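You operate a simulated robot arm through the tools that you are given. There is no shell and no other tool. Be economical: measure what you need, move in short steps, check, and stop when the job is done.

Carry out the task below with a simulated robot arm. There is one attempt and no reset: what you move stays moved.

TASK
Put one of the knob tiles from the table in the grey felt bin.

It is judged by the outcome, as a careful person would: the job done as asked, and still so three seconds after it is handed in. It fails if anything else is knocked over, pushed out of place, dropped, spilled or broken.

THE ROBOT
A 7-joint arm with a two-finger parallel gripper, fixed in place. Base frame: the origin is at the foot of the arm, x ahead of it, y to its left, z up; the work surface is at about z = 0. Lengths are in cm, angles in degrees, forces in N, time in s.
With the tool pointing down near the work surface it reaches from about 22 to 58 cm from the base axis. Its first joint turns from -66.0 to 66.0 degrees. Payload 2.5 kg.
Tool frame: the origin (TCP) lies between the finger pads and is the grasp point; the fingertips stand 2.3 cm ahead of it; z points along the fingers, y is the line along which they close. The gripper opens to 9.4 cm. The fingers are 3.8 cm wide and 1 cm thick; the gripper's body (5.4 by 9.6 cm) begins 3.9 cm behind the TCP.
Orientation is told as [roll, pitch, yaw] about the base's x, y, z axes, in that order, counted from this pose: with the fingers straight down and closing along the base's y, the tool's x points along the base's -x, its y along +y and its z along -z.

THE INTERFACE
- The arm moves only by the tool jog_arm. Its arguments are lists of equal length, an entry for each row: "slide": the shift along the tool's x, y, z in units of 300 mm (1.0 is 300 mm), a list of three; "yaw": the turn about the tool's z in units of 90 degrees (1.0 is 90 degrees); "gripper": the opening, from 0 (shut) to 1 (fully open). In form: {"slide": [[x, y, z], ...], "yaw": [yaw, ...], "gripper": [gripper, ...]}. A call has 1 to 12 rows; each row is the pose to reach, as a shift and turn from the pose commanded when the call began, along the tool's axes at that moment. A call with a number of a shift or a turn outside -1 to 1 is refused whole. A row lasts 0.2 s, in which the tool goes at most 5 cm and 8.6 degrees; a call with a longer step from one row to the next is refused whole, and so is a gripper value outside its range. A pose out of reach is approached as far as the arm can. The call stops where the force on the tool passes 40 N (or 10 N more than at its start, if that is more) or the arm is blocked; 0.2 s more then pass. The fingers move at their own pace (about 10.8 cm/s each) and stop on an object; they squeeze with about 41 N. The grip force told is the motor's: it shows also when the fingers shut on nothing. Time passes only in rows, and 0.2 s behind the last, so rows that repeat a pose let the fingers close. It gives the time, the measured TCP pose, the force on the tool (base axes), the opening and the grip force at its end, in the units of the frame above (readings bear some noise), and new pictures: "views" is both (left out), scene, wrist or none.
- Cameras (640 x 400 px; columns grow to the right, rows downward): "scene" is fixed at [14.16, -42.28, 55.53]; the picture's right is [0.63, -0.78, 0.00], its down [-0.37, -0.29, -0.88] and it looks along [0.69, 0.55, -0.47] (base axes); focal length 309 px, centre (320, 200). "wrist" rides on the gripper at [-3.9, 0, -4.4] in the tool frame; the picture's right is [0.00, -1.00, 0.00], its down [0.97, 0.00, -0.24] and it looks along [0.24, 0.00, 0.97] (tool axes); focal length 218 px, centre (320, 200).
- probe_pixels(camera, pixels): for up to 12 pixels [column, row] of the newest picture of that camera ("zoom" is the newest enlarged one), the place [x, y, z] in the base frame of the surface seen there, good to about 0.2 cm. No time passes.
- enlarge(camera, box): a new picture of the part [left, top, right, bottom] of that camera's present view, enlarged. No time passes.
- hand_in(): hands the job in; it is judged then, once.

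Work in short steps. Measure before you move; look again where a grasp or a placing could have gone wrong, and mend it. You have 60 turns and 120 pictures in all, those below and enlarged ones among them. Open the gripper and draw the arm clear of the work before you hand the job in, unless the task says otherwise; then end with one line.

The tools are called after "Call:" by a JSON object that holds its "api" and its "payload". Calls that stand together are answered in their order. jog_arm: Moves the arm, as the interface text tells. Its arguments: {"type":"object","properties":{"slide":{"type":"array","items":{"type":"array","items":{"type":"number"}}},"yaw":{"type":"array","items":{"type":"number"}},"gripper":{"type":"array","items":{"type":"number"}},"views":{"type":"string","enum":["both","scene","wrist","none"]}},"required":["slide","yaw","gripper"]} The other tools are called the same way: probe_pixels (camera, pixels) gives the place of the surface under pixels of a picture; enlarge (camera, box) takes an enlarged picture of a part of a camera's view; hand_in () hands the job in.

At the start:

```text
t: 0.0
tcp_pos: [35.09, 1.62, 41.4]
orientation: [0.0, 0.0, 0.0]
contact_force: [-0.9, 0.0, 1.2]
grip_width: 9.41
gripper_force: 0.1
```

scene: 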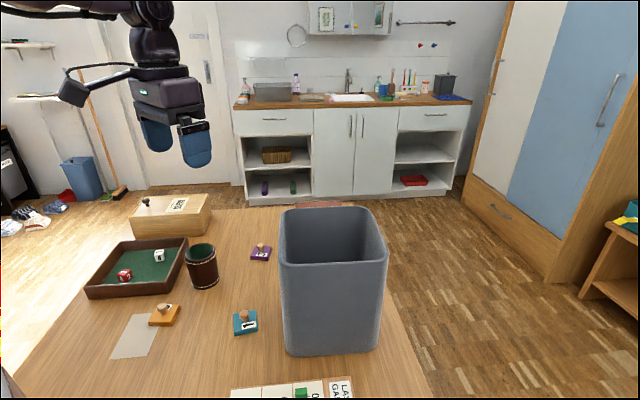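
wrist: 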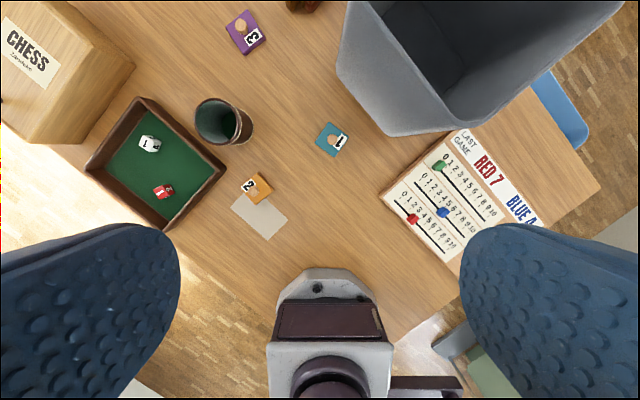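

The teal tile at scene (245,322) stands free near the bin; I'll measure the tiles and the bin rim.

Call:
{"api": "probe_pixels", "payload": {"camera": "scene", "pixels": [[244, 314], [236, 330], [255, 328], [247, 334], [280, 262], [387, 262], [368, 207], [284, 208], [330, 255], [164, 308], [260, 247], [202, 250]]}}

Call:
{"api": "probe_pixels", "payload": {"camera": "wrist", "pixels": [[333, 141], [324, 124], [318, 143], [334, 156], [347, 137], [388, 132], [337, 70], [425, 90], [440, 165], [222, 122], [250, 130], [450, 120]]}}

Call:
{"api": "enlarge", "payload": {"camera": "scene", "box": [180, 190, 400, 370]}}

Call:
{"api": "enlarge", "payload": {"camera": "wrist", "box": [270, 80, 430, 180]}}

```text
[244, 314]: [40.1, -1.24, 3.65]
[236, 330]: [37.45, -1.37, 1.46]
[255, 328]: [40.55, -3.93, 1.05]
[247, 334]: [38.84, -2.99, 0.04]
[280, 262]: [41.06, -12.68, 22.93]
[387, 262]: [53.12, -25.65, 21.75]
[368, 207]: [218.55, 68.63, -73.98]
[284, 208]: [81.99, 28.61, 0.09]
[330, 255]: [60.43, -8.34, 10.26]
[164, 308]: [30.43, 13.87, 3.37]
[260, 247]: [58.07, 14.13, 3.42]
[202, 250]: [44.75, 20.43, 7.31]
```

```text
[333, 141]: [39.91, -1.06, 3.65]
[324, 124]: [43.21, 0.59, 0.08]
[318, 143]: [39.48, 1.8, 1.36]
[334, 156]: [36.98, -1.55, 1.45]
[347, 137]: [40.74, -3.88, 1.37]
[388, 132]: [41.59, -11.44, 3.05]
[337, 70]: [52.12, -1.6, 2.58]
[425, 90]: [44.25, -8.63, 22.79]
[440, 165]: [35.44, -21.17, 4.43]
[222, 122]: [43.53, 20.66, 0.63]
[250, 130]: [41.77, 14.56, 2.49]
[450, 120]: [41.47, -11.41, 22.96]
```

```text
2.22 times, centred on (290, 280) of scene
```

zoom: 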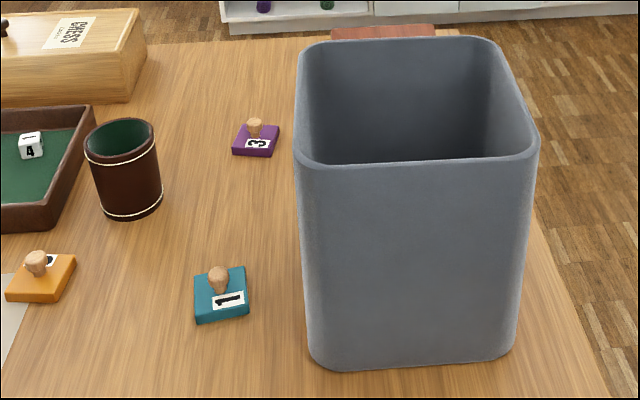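

```text
4.00 times, centred on (350, 130) of wrist
```

zoom: 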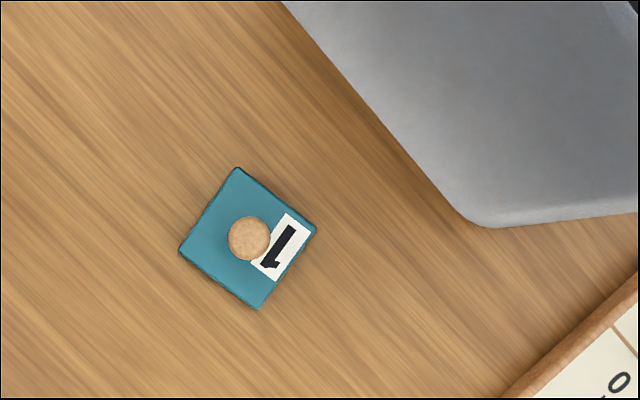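

Teal tile centre is about (39.8,-1.1), knob top z 3.65. I need better rim points and the knob's width.

Call:
{"api": "probe_pixels", "payload": {"camera": "scene", "pixels": [[290, 210], [300, 208], [340, 207], [364, 209], [372, 218], [384, 258], [380, 263], [330, 265], [285, 263], [281, 240], [320, 240], [350, 230]]}}

Call:
{"api": "probe_pixels", "payload": {"camera": "zoom", "pixels": [[238, 171], [184, 249], [255, 304], [312, 231], [249, 237], [232, 238], [267, 238], [249, 220], [249, 256], [470, 215], [630, 200]]}}

```text
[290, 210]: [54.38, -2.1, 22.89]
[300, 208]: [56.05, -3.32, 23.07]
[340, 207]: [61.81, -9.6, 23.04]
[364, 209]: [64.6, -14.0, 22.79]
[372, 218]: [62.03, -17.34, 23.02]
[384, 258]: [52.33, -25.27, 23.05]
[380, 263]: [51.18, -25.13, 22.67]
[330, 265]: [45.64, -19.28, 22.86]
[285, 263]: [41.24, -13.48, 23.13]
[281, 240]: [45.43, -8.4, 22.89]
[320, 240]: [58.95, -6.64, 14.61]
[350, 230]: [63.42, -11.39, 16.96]
```

```text
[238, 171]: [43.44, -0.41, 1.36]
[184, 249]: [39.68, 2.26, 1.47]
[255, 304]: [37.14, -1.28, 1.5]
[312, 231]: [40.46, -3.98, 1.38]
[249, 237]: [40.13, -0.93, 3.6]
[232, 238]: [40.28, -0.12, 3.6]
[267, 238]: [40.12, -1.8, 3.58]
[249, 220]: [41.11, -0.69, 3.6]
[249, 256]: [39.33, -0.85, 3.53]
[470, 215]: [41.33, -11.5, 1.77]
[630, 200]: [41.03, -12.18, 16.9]
```

Rim corners are about (41,-13), (54.5,-2), (65,-14), (52,-25.5) at z 23, centre (53,-13.5). The tile's centre is (40.2,-0.9), with sides along 54° and -35°. I'll go above it, turned to its sides.

Call:
{"api": "jog_arm", "payload": {"slide": [[-0.0243, -0.0118, 0.1257], [-0.0486, -0.0235, 0.2514], [-0.0729, -0.0353, 0.3771], [-0.0971, -0.047, 0.5029], [-0.1214, -0.0588, 0.6286], [-0.1457, -0.0705, 0.7543], [-0.17, -0.0823, 0.88], [-0.17, -0.0823, 0.88]], "yaw": [0.057, 0.113, 0.17, 0.226, 0.283, 0.34, 0.396, 0.396], "gripper": [1, 0.9, 0.8, 0.75, 0.75, 0.75, 0.75, 0.75]}}

```text
t: 1.8
tcp_pos: [40.48, -0.98, 14.81]
orientation: [0.1, 0.1, -35.7]
contact_force: [0.0, 0.2, -0.2]
grip_width: 7.05
gripper_force: 0.0
```

scene: 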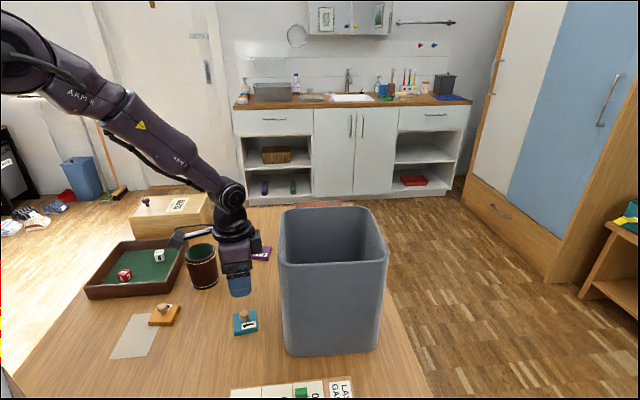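
wrist: 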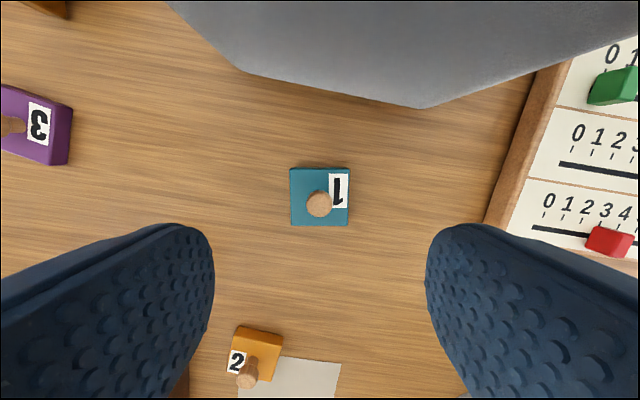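

The tile is square to the fingers and centred at column 320. I'll measure its sides once more from here.

Call:
{"api": "probe_pixels", "payload": {"camera": "wrist", "pixels": [[293, 171], [347, 170], [294, 223], [345, 224], [319, 203]]}}

```text
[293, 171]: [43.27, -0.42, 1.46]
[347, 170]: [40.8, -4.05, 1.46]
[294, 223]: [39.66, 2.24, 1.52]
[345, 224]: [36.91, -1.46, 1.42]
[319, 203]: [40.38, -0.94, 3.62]
```

The centre is (40.2,-0.9). I'll descend to TCP z≈2.8 (fingertips 0.5 above the table) without closing yet.

Call:
{"api": "jog_arm", "payload": {"slide": [[0.01, -0.005, 0.1], [0.01, -0.005, 0.2], [0.01, -0.005, 0.3], [0.01, -0.005, 0.35], [0.01, -0.005, 0.38], [0.01, -0.005, 0.4], [0.01, -0.005, 0.4]], "yaw": [0, 0, 0, 0, 0, 0, 0], "gripper": [0.75, 0.75, 0.75, 0.75, 0.75, 0.75, 0.75]}}

```text
t: 3.4
tcp_pos: [40.02, -0.84, 2.9]
orientation: [0.1, 0.0, -35.6]
contact_force: [-0.2, -0.5, 0.1]
grip_width: 7.07
gripper_force: 0.0
```

scene: 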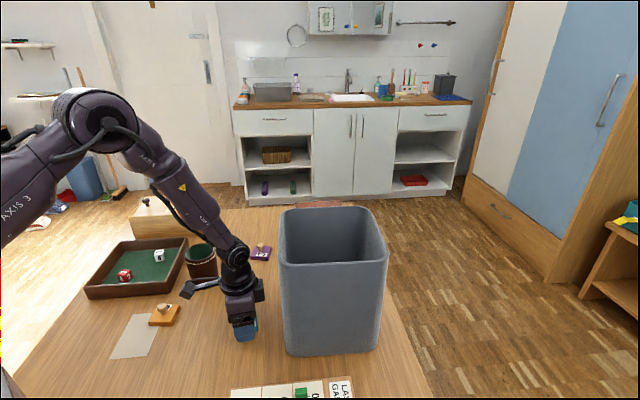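
wrist: 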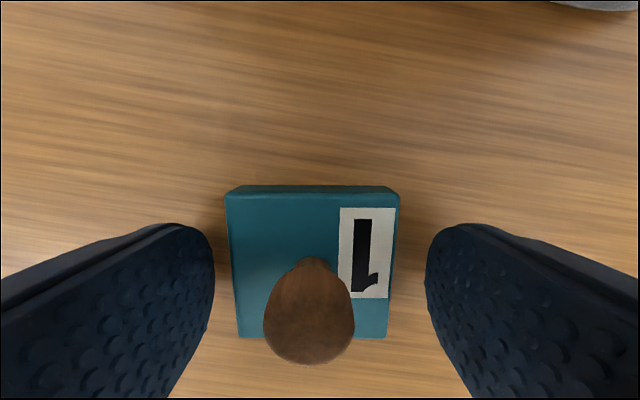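

Well centred; closing on the sides, then lifting a little.

Call:
{"api": "jog_arm", "payload": {"slide": [[0, 0, 0], [0, 0, 0], [0, 0, 0], [0, 0, 0], [0, 0, -0.03], [0, 0, -0.08], [0, 0, -0.13], [0, 0, -0.13]], "yaw": [0, 0, 0, 0, 0, 0, 0, 0], "gripper": [0.4, 0.2, 0.2, 0.2, 0.2, 0.2, 0.2, 0.2]}}

```text
t: 5.2
tcp_pos: [40.21, -0.73, 6.84]
orientation: [0.0, 0.0, -35.6]
contact_force: [0.2, 0.1, 0.4]
grip_width: 1.88
gripper_force: 0.0
```

scene: 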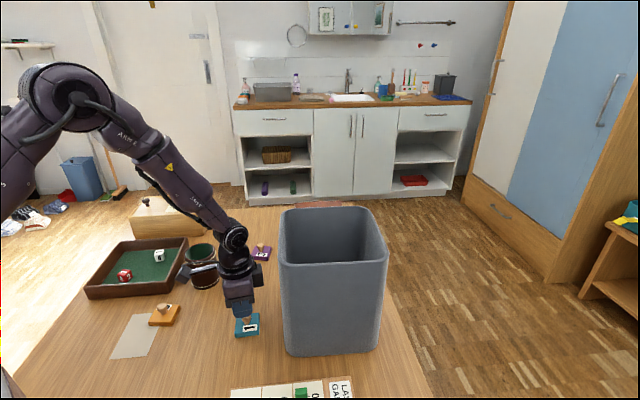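
wrist: 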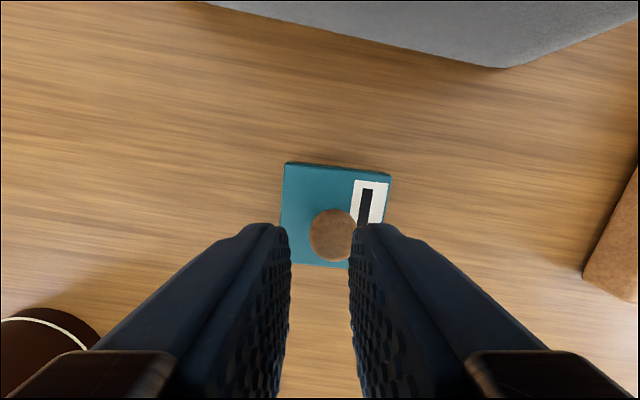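

The fingers slipped off the thin tile sides (opening 1.88, tile still on the table). I'll measure it again and grasp the knob instead.

Call:
{"api": "probe_pixels", "payload": {"camera": "wrist", "pixels": [[288, 165], [388, 176], [295, 260], [333, 235], [312, 235], [353, 220], [333, 212], [333, 258]]}}

Call:
{"api": "enlarge", "payload": {"camera": "scene", "box": [205, 280, 285, 345]}}

```text
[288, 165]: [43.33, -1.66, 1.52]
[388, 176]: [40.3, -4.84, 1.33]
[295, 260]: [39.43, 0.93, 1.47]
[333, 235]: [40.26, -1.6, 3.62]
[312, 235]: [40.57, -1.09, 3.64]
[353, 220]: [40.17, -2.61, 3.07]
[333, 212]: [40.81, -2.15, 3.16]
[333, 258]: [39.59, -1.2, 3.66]
```

```text
6.15 times, centred on (245, 312) of scene
```

zoom: 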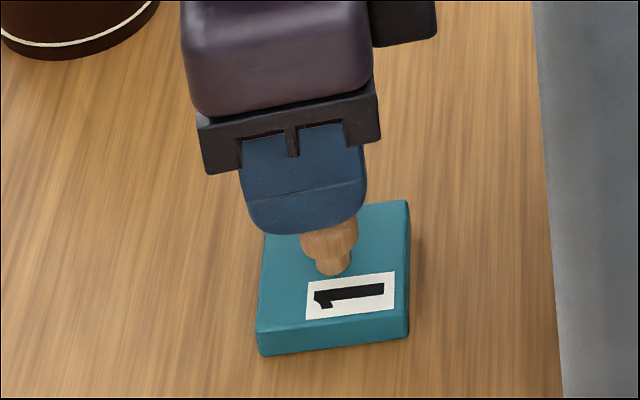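

The tile now lies about 0.9 cm toward -y with the knob at (40.3,-1.5); its head is wider than its stem. I'll open to 4.7 cm, centre on the knob and look.

Call:
{"api": "jog_arm", "payload": {"slide": [[0, 0, 0], [-0.01, -0.01, 0], [-0.02, -0.019, 0], [-0.02, -0.019, 0]], "yaw": [0, 0, 0, 0], "gripper": [0.5, 0.5, 0.5, 0.5], "views": "wrist"}}

```text
t: 6.2
tcp_pos: [40.27, -1.64, 6.86]
orientation: [0.0, 0.0, -35.8]
contact_force: [-0.6, -0.5, 0.1]
grip_width: 4.69
gripper_force: 0.0
```

wrist: 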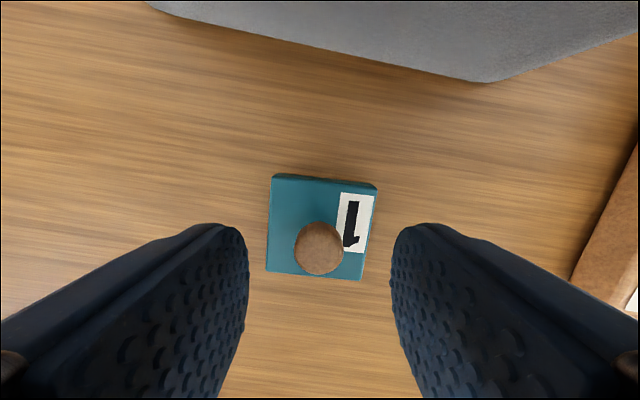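

The knob is centred (319,247). Descending to TCP z≈4.1 and closing on it, no lift yet.

Call:
{"api": "jog_arm", "payload": {"slide": [[-0.005, 0, 0.04], [-0.005, 0, 0.08], [-0.005, 0, 0.092], [-0.005, 0, 0.092], [-0.005, 0, 0.092], [-0.005, 0, 0.092], [-0.005, 0, 0.092]], "yaw": [0, 0, 0, 0, 0, 0, 0], "gripper": [0.5, 0.5, 0.5, 0.5, 0.0, 0.0, 0.0]}}

```text
t: 7.8
tcp_pos: [40.3, -1.72, 4.08]
orientation: [-0.1, -0.1, -35.6]
contact_force: [0.7, -0.5, 0.0]
grip_width: 1.82
gripper_force: 41.4
```

scene: 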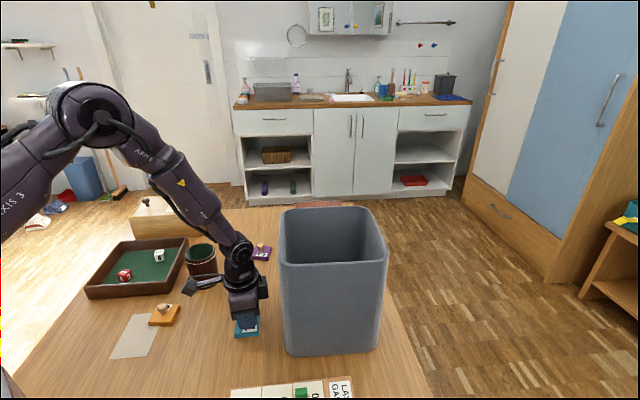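
wrist: 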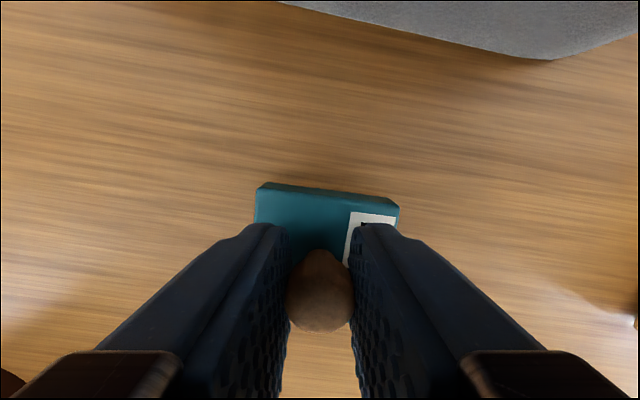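

Grip holds (1.82 cm, 41 N). Lifting straight up slowly at first, to above the rim.

Call:
{"api": "jog_arm", "payload": {"slide": [[0, 0, -0.03], [0, 0, -0.1], [0, 0, -0.2], [0, 0, -0.3], [0, 0, -0.4], [0, 0, -0.5], [0, 0, -0.6], [0, 0, -0.7], [0, 0, -0.8], [0, 0, -0.88], [0, 0, -0.93], [0, 0, -0.93]], "yaw": [0, 0, 0, 0, 0, 0, 0, 0, 0, 0, 0, 0], "gripper": [0, 0, 0, 0, 0, 0, 0, 0, 0, 0, 0, 0]}}

```text
t: 10.4
tcp_pos: [40.23, -1.75, 31.87]
orientation: [0.0, 0.1, -35.7]
contact_force: [1.1, 0.0, -0.6]
grip_width: 1.77
gripper_force: 41.4
```

scene: 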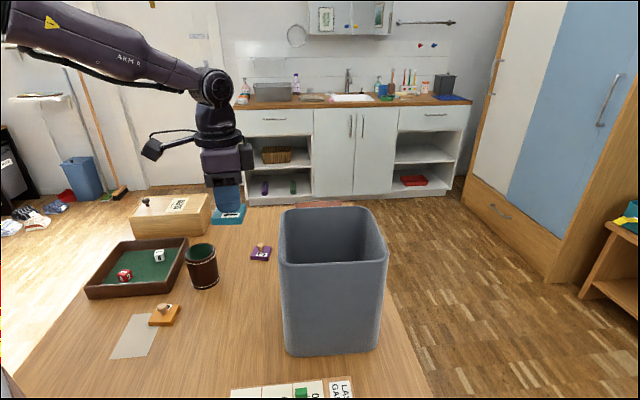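
wrist: 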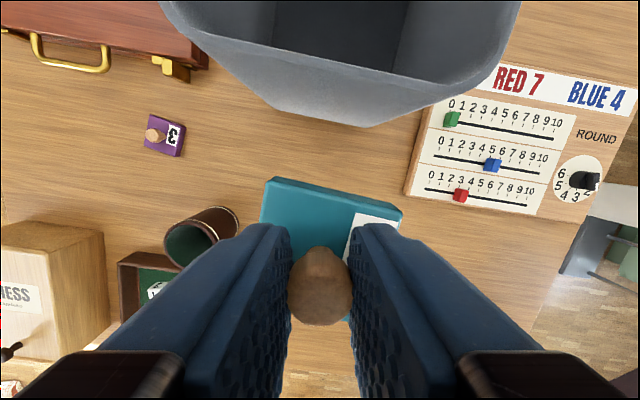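

Tile is held at z≈28.5. Moving over the bin's centre (about (52,-13)) and turning 14° to align with its walls.

Call:
{"api": "jog_arm", "payload": {"slide": [[-0.108, -0.015, 0], [-0.216, -0.031, 0], [-0.324, -0.046, 0], [-0.432, -0.062, 0], [-0.54, -0.077, 0], [-0.54, -0.077, 0]], "yaw": [0.032, 0.064, 0.096, 0.128, 0.16, 0.16], "gripper": [0, 0, 0, 0, 0, 0]}}

```text
t: 11.8
tcp_pos: [52.02, -13.42, 32.04]
orientation: [-0.1, 0.0, -50.1]
contact_force: [0.7, -0.8, 0.3]
grip_width: 1.78
gripper_force: 41.1
```

scene: 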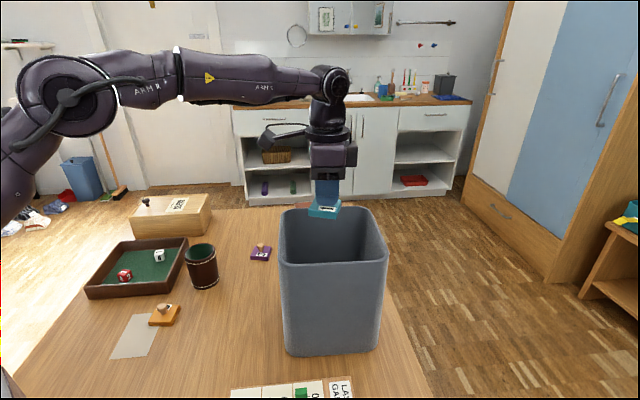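
wrist: 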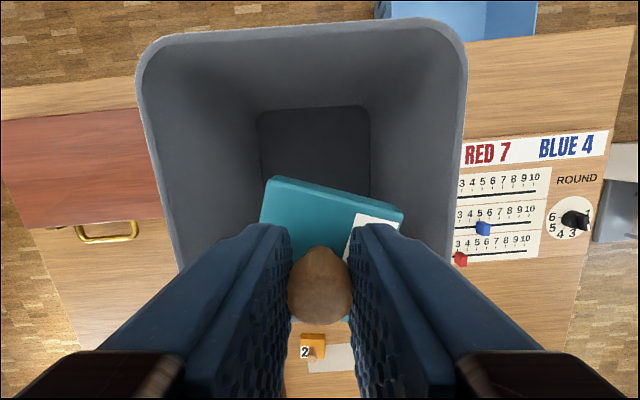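

Centred over the bin. Before lowering I check the bracket at scene (275,137) against the rim and the inner walls.

Call:
{"api": "probe_pixels", "payload": {"camera": "scene", "pixels": [[268, 138], [285, 136], [285, 145], [305, 128], [323, 215], [330, 165], [355, 155]]}}

Call:
{"api": "probe_pixels", "payload": {"camera": "wrist", "pixels": [[262, 112], [366, 108], [315, 140], [145, 60], [460, 60], [300, 25], [180, 250]]}}

```text
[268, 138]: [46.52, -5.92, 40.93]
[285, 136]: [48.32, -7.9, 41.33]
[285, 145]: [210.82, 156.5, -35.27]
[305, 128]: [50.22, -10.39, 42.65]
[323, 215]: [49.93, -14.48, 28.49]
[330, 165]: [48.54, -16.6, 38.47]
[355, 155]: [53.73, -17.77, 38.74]
```

```text
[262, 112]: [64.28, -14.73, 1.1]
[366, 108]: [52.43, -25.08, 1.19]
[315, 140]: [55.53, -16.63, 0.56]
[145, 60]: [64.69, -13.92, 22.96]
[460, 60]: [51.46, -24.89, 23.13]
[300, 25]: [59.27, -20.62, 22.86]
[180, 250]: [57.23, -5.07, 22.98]
```

Walls are vertical, floor at z≈1. The bracket sits about 9 cm above the TCP and overhangs the rim, so I lower only to TCP z≈17 (bracket ≥2 cm above the rim).

Call:
{"api": "jog_arm", "payload": {"slide": [[0, 0, 0.1], [0, 0, 0.2], [0, 0, 0.3], [0, 0, 0.4], [0, 0, 0.46], [0, 0, 0.5], [0, 0, 0.5]], "yaw": [0, 0, 0, 0, 0, 0, 0], "gripper": [0, 0, 0, 0, 0, 0, 0]}}

```text
t: 13.4
tcp_pos: [52.12, -13.06, 17.03]
orientation: [0.0, 0.0, -50.1]
contact_force: [0.7, 0.4, -0.7]
grip_width: 1.74
gripper_force: 40.9
```

scene: 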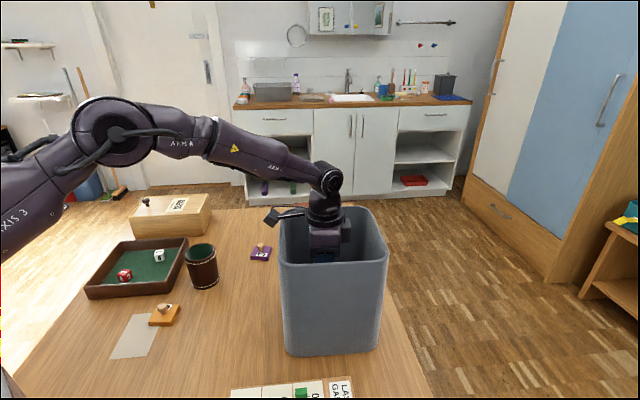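
wrist: 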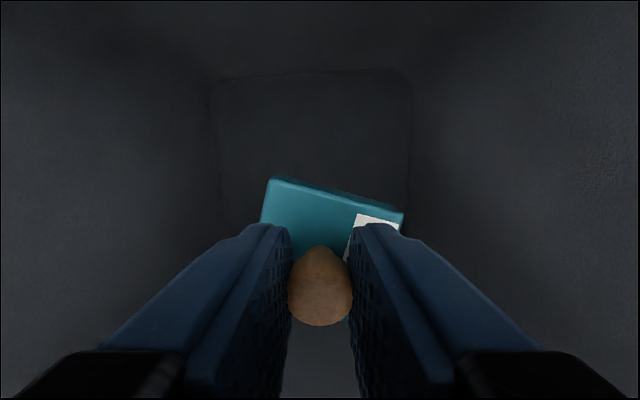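

The tile is well inside and clear of the walls. Releasing, then rising straight out.

Call:
{"api": "jog_arm", "payload": {"slide": [[0, 0, 0], [0, 0, 0], [0, 0, 0], [0, 0, 0], [0, 0, -0.1], [0, 0, -0.2], [0, 0, -0.3], [0, 0, -0.4], [0, 0, -0.5], [0, 0, -0.6], [0, 0, -0.6]], "yaw": [0, 0, 0, 0, 0, 0, 0, 0, 0, 0, 0], "gripper": [0.5, 0.5, 0.5, 0.5, 0.5, 0.5, 0.5, 0.5, 0.5, 0.5, 0.5]}}

```text
t: 15.8
tcp_pos: [51.79, -12.9, 35.01]
orientation: [0.0, -0.1, -50.1]
contact_force: [0.8, -0.7, 0.0]
grip_width: 4.69
gripper_force: 0.0
```

scene: 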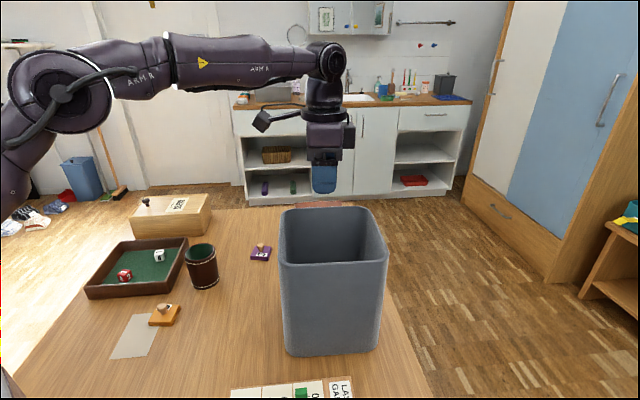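
wrist: 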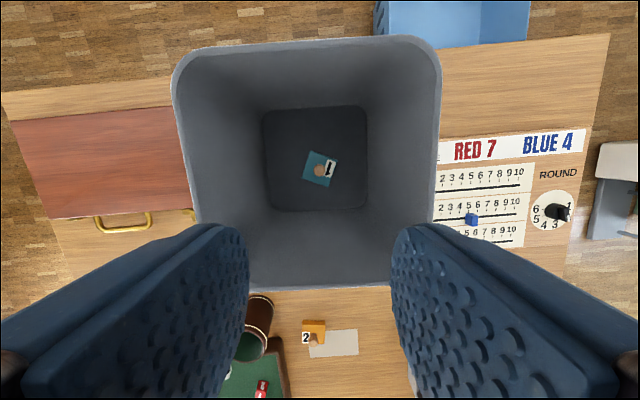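

The tile lies on the bin floor (320,168) and nothing else has moved. Drawing the arm back clear of the bin.

Call:
{"api": "jog_arm", "payload": {"slide": [[0.12, 0.0, -0.02], [0.24, 0.0, -0.04], [0.36, 0.0, -0.06], [0.48, 0.0, -0.08], [0.54, 0.0, -0.1], [0.54, 0.0, -0.1]], "yaw": [0, 0, 0, 0, 0, 0], "gripper": [0.6, 0.8, 1, 1, 1, 1], "views": "scene"}}

```text
t: 17.2
tcp_pos: [41.67, -0.64, 37.97]
orientation: [0.0, 0.0, -50.1]
contact_force: [-1.0, 0.5, 0.1]
grip_width: 9.39
gripper_force: 0.1
```

scene: 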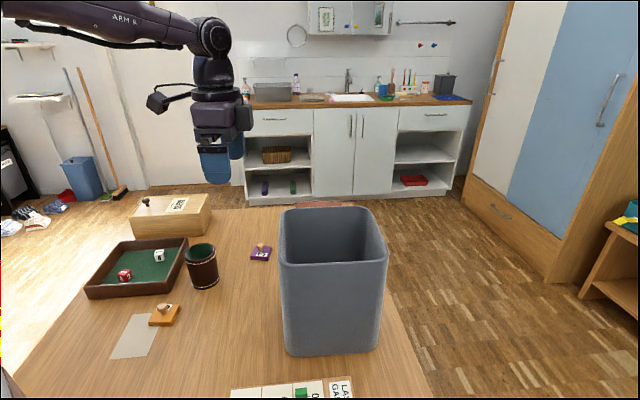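

The arm is clear, the gripper open and everything else in place; handing in.

Call:
{"api": "hand_in", "payload": {}}

```text
The job is handed in.
```

The teal knob tile (number 1) is lying on the floor of the grey felt bin; I saw nothing else move, and the arm is clear with the gripper open.
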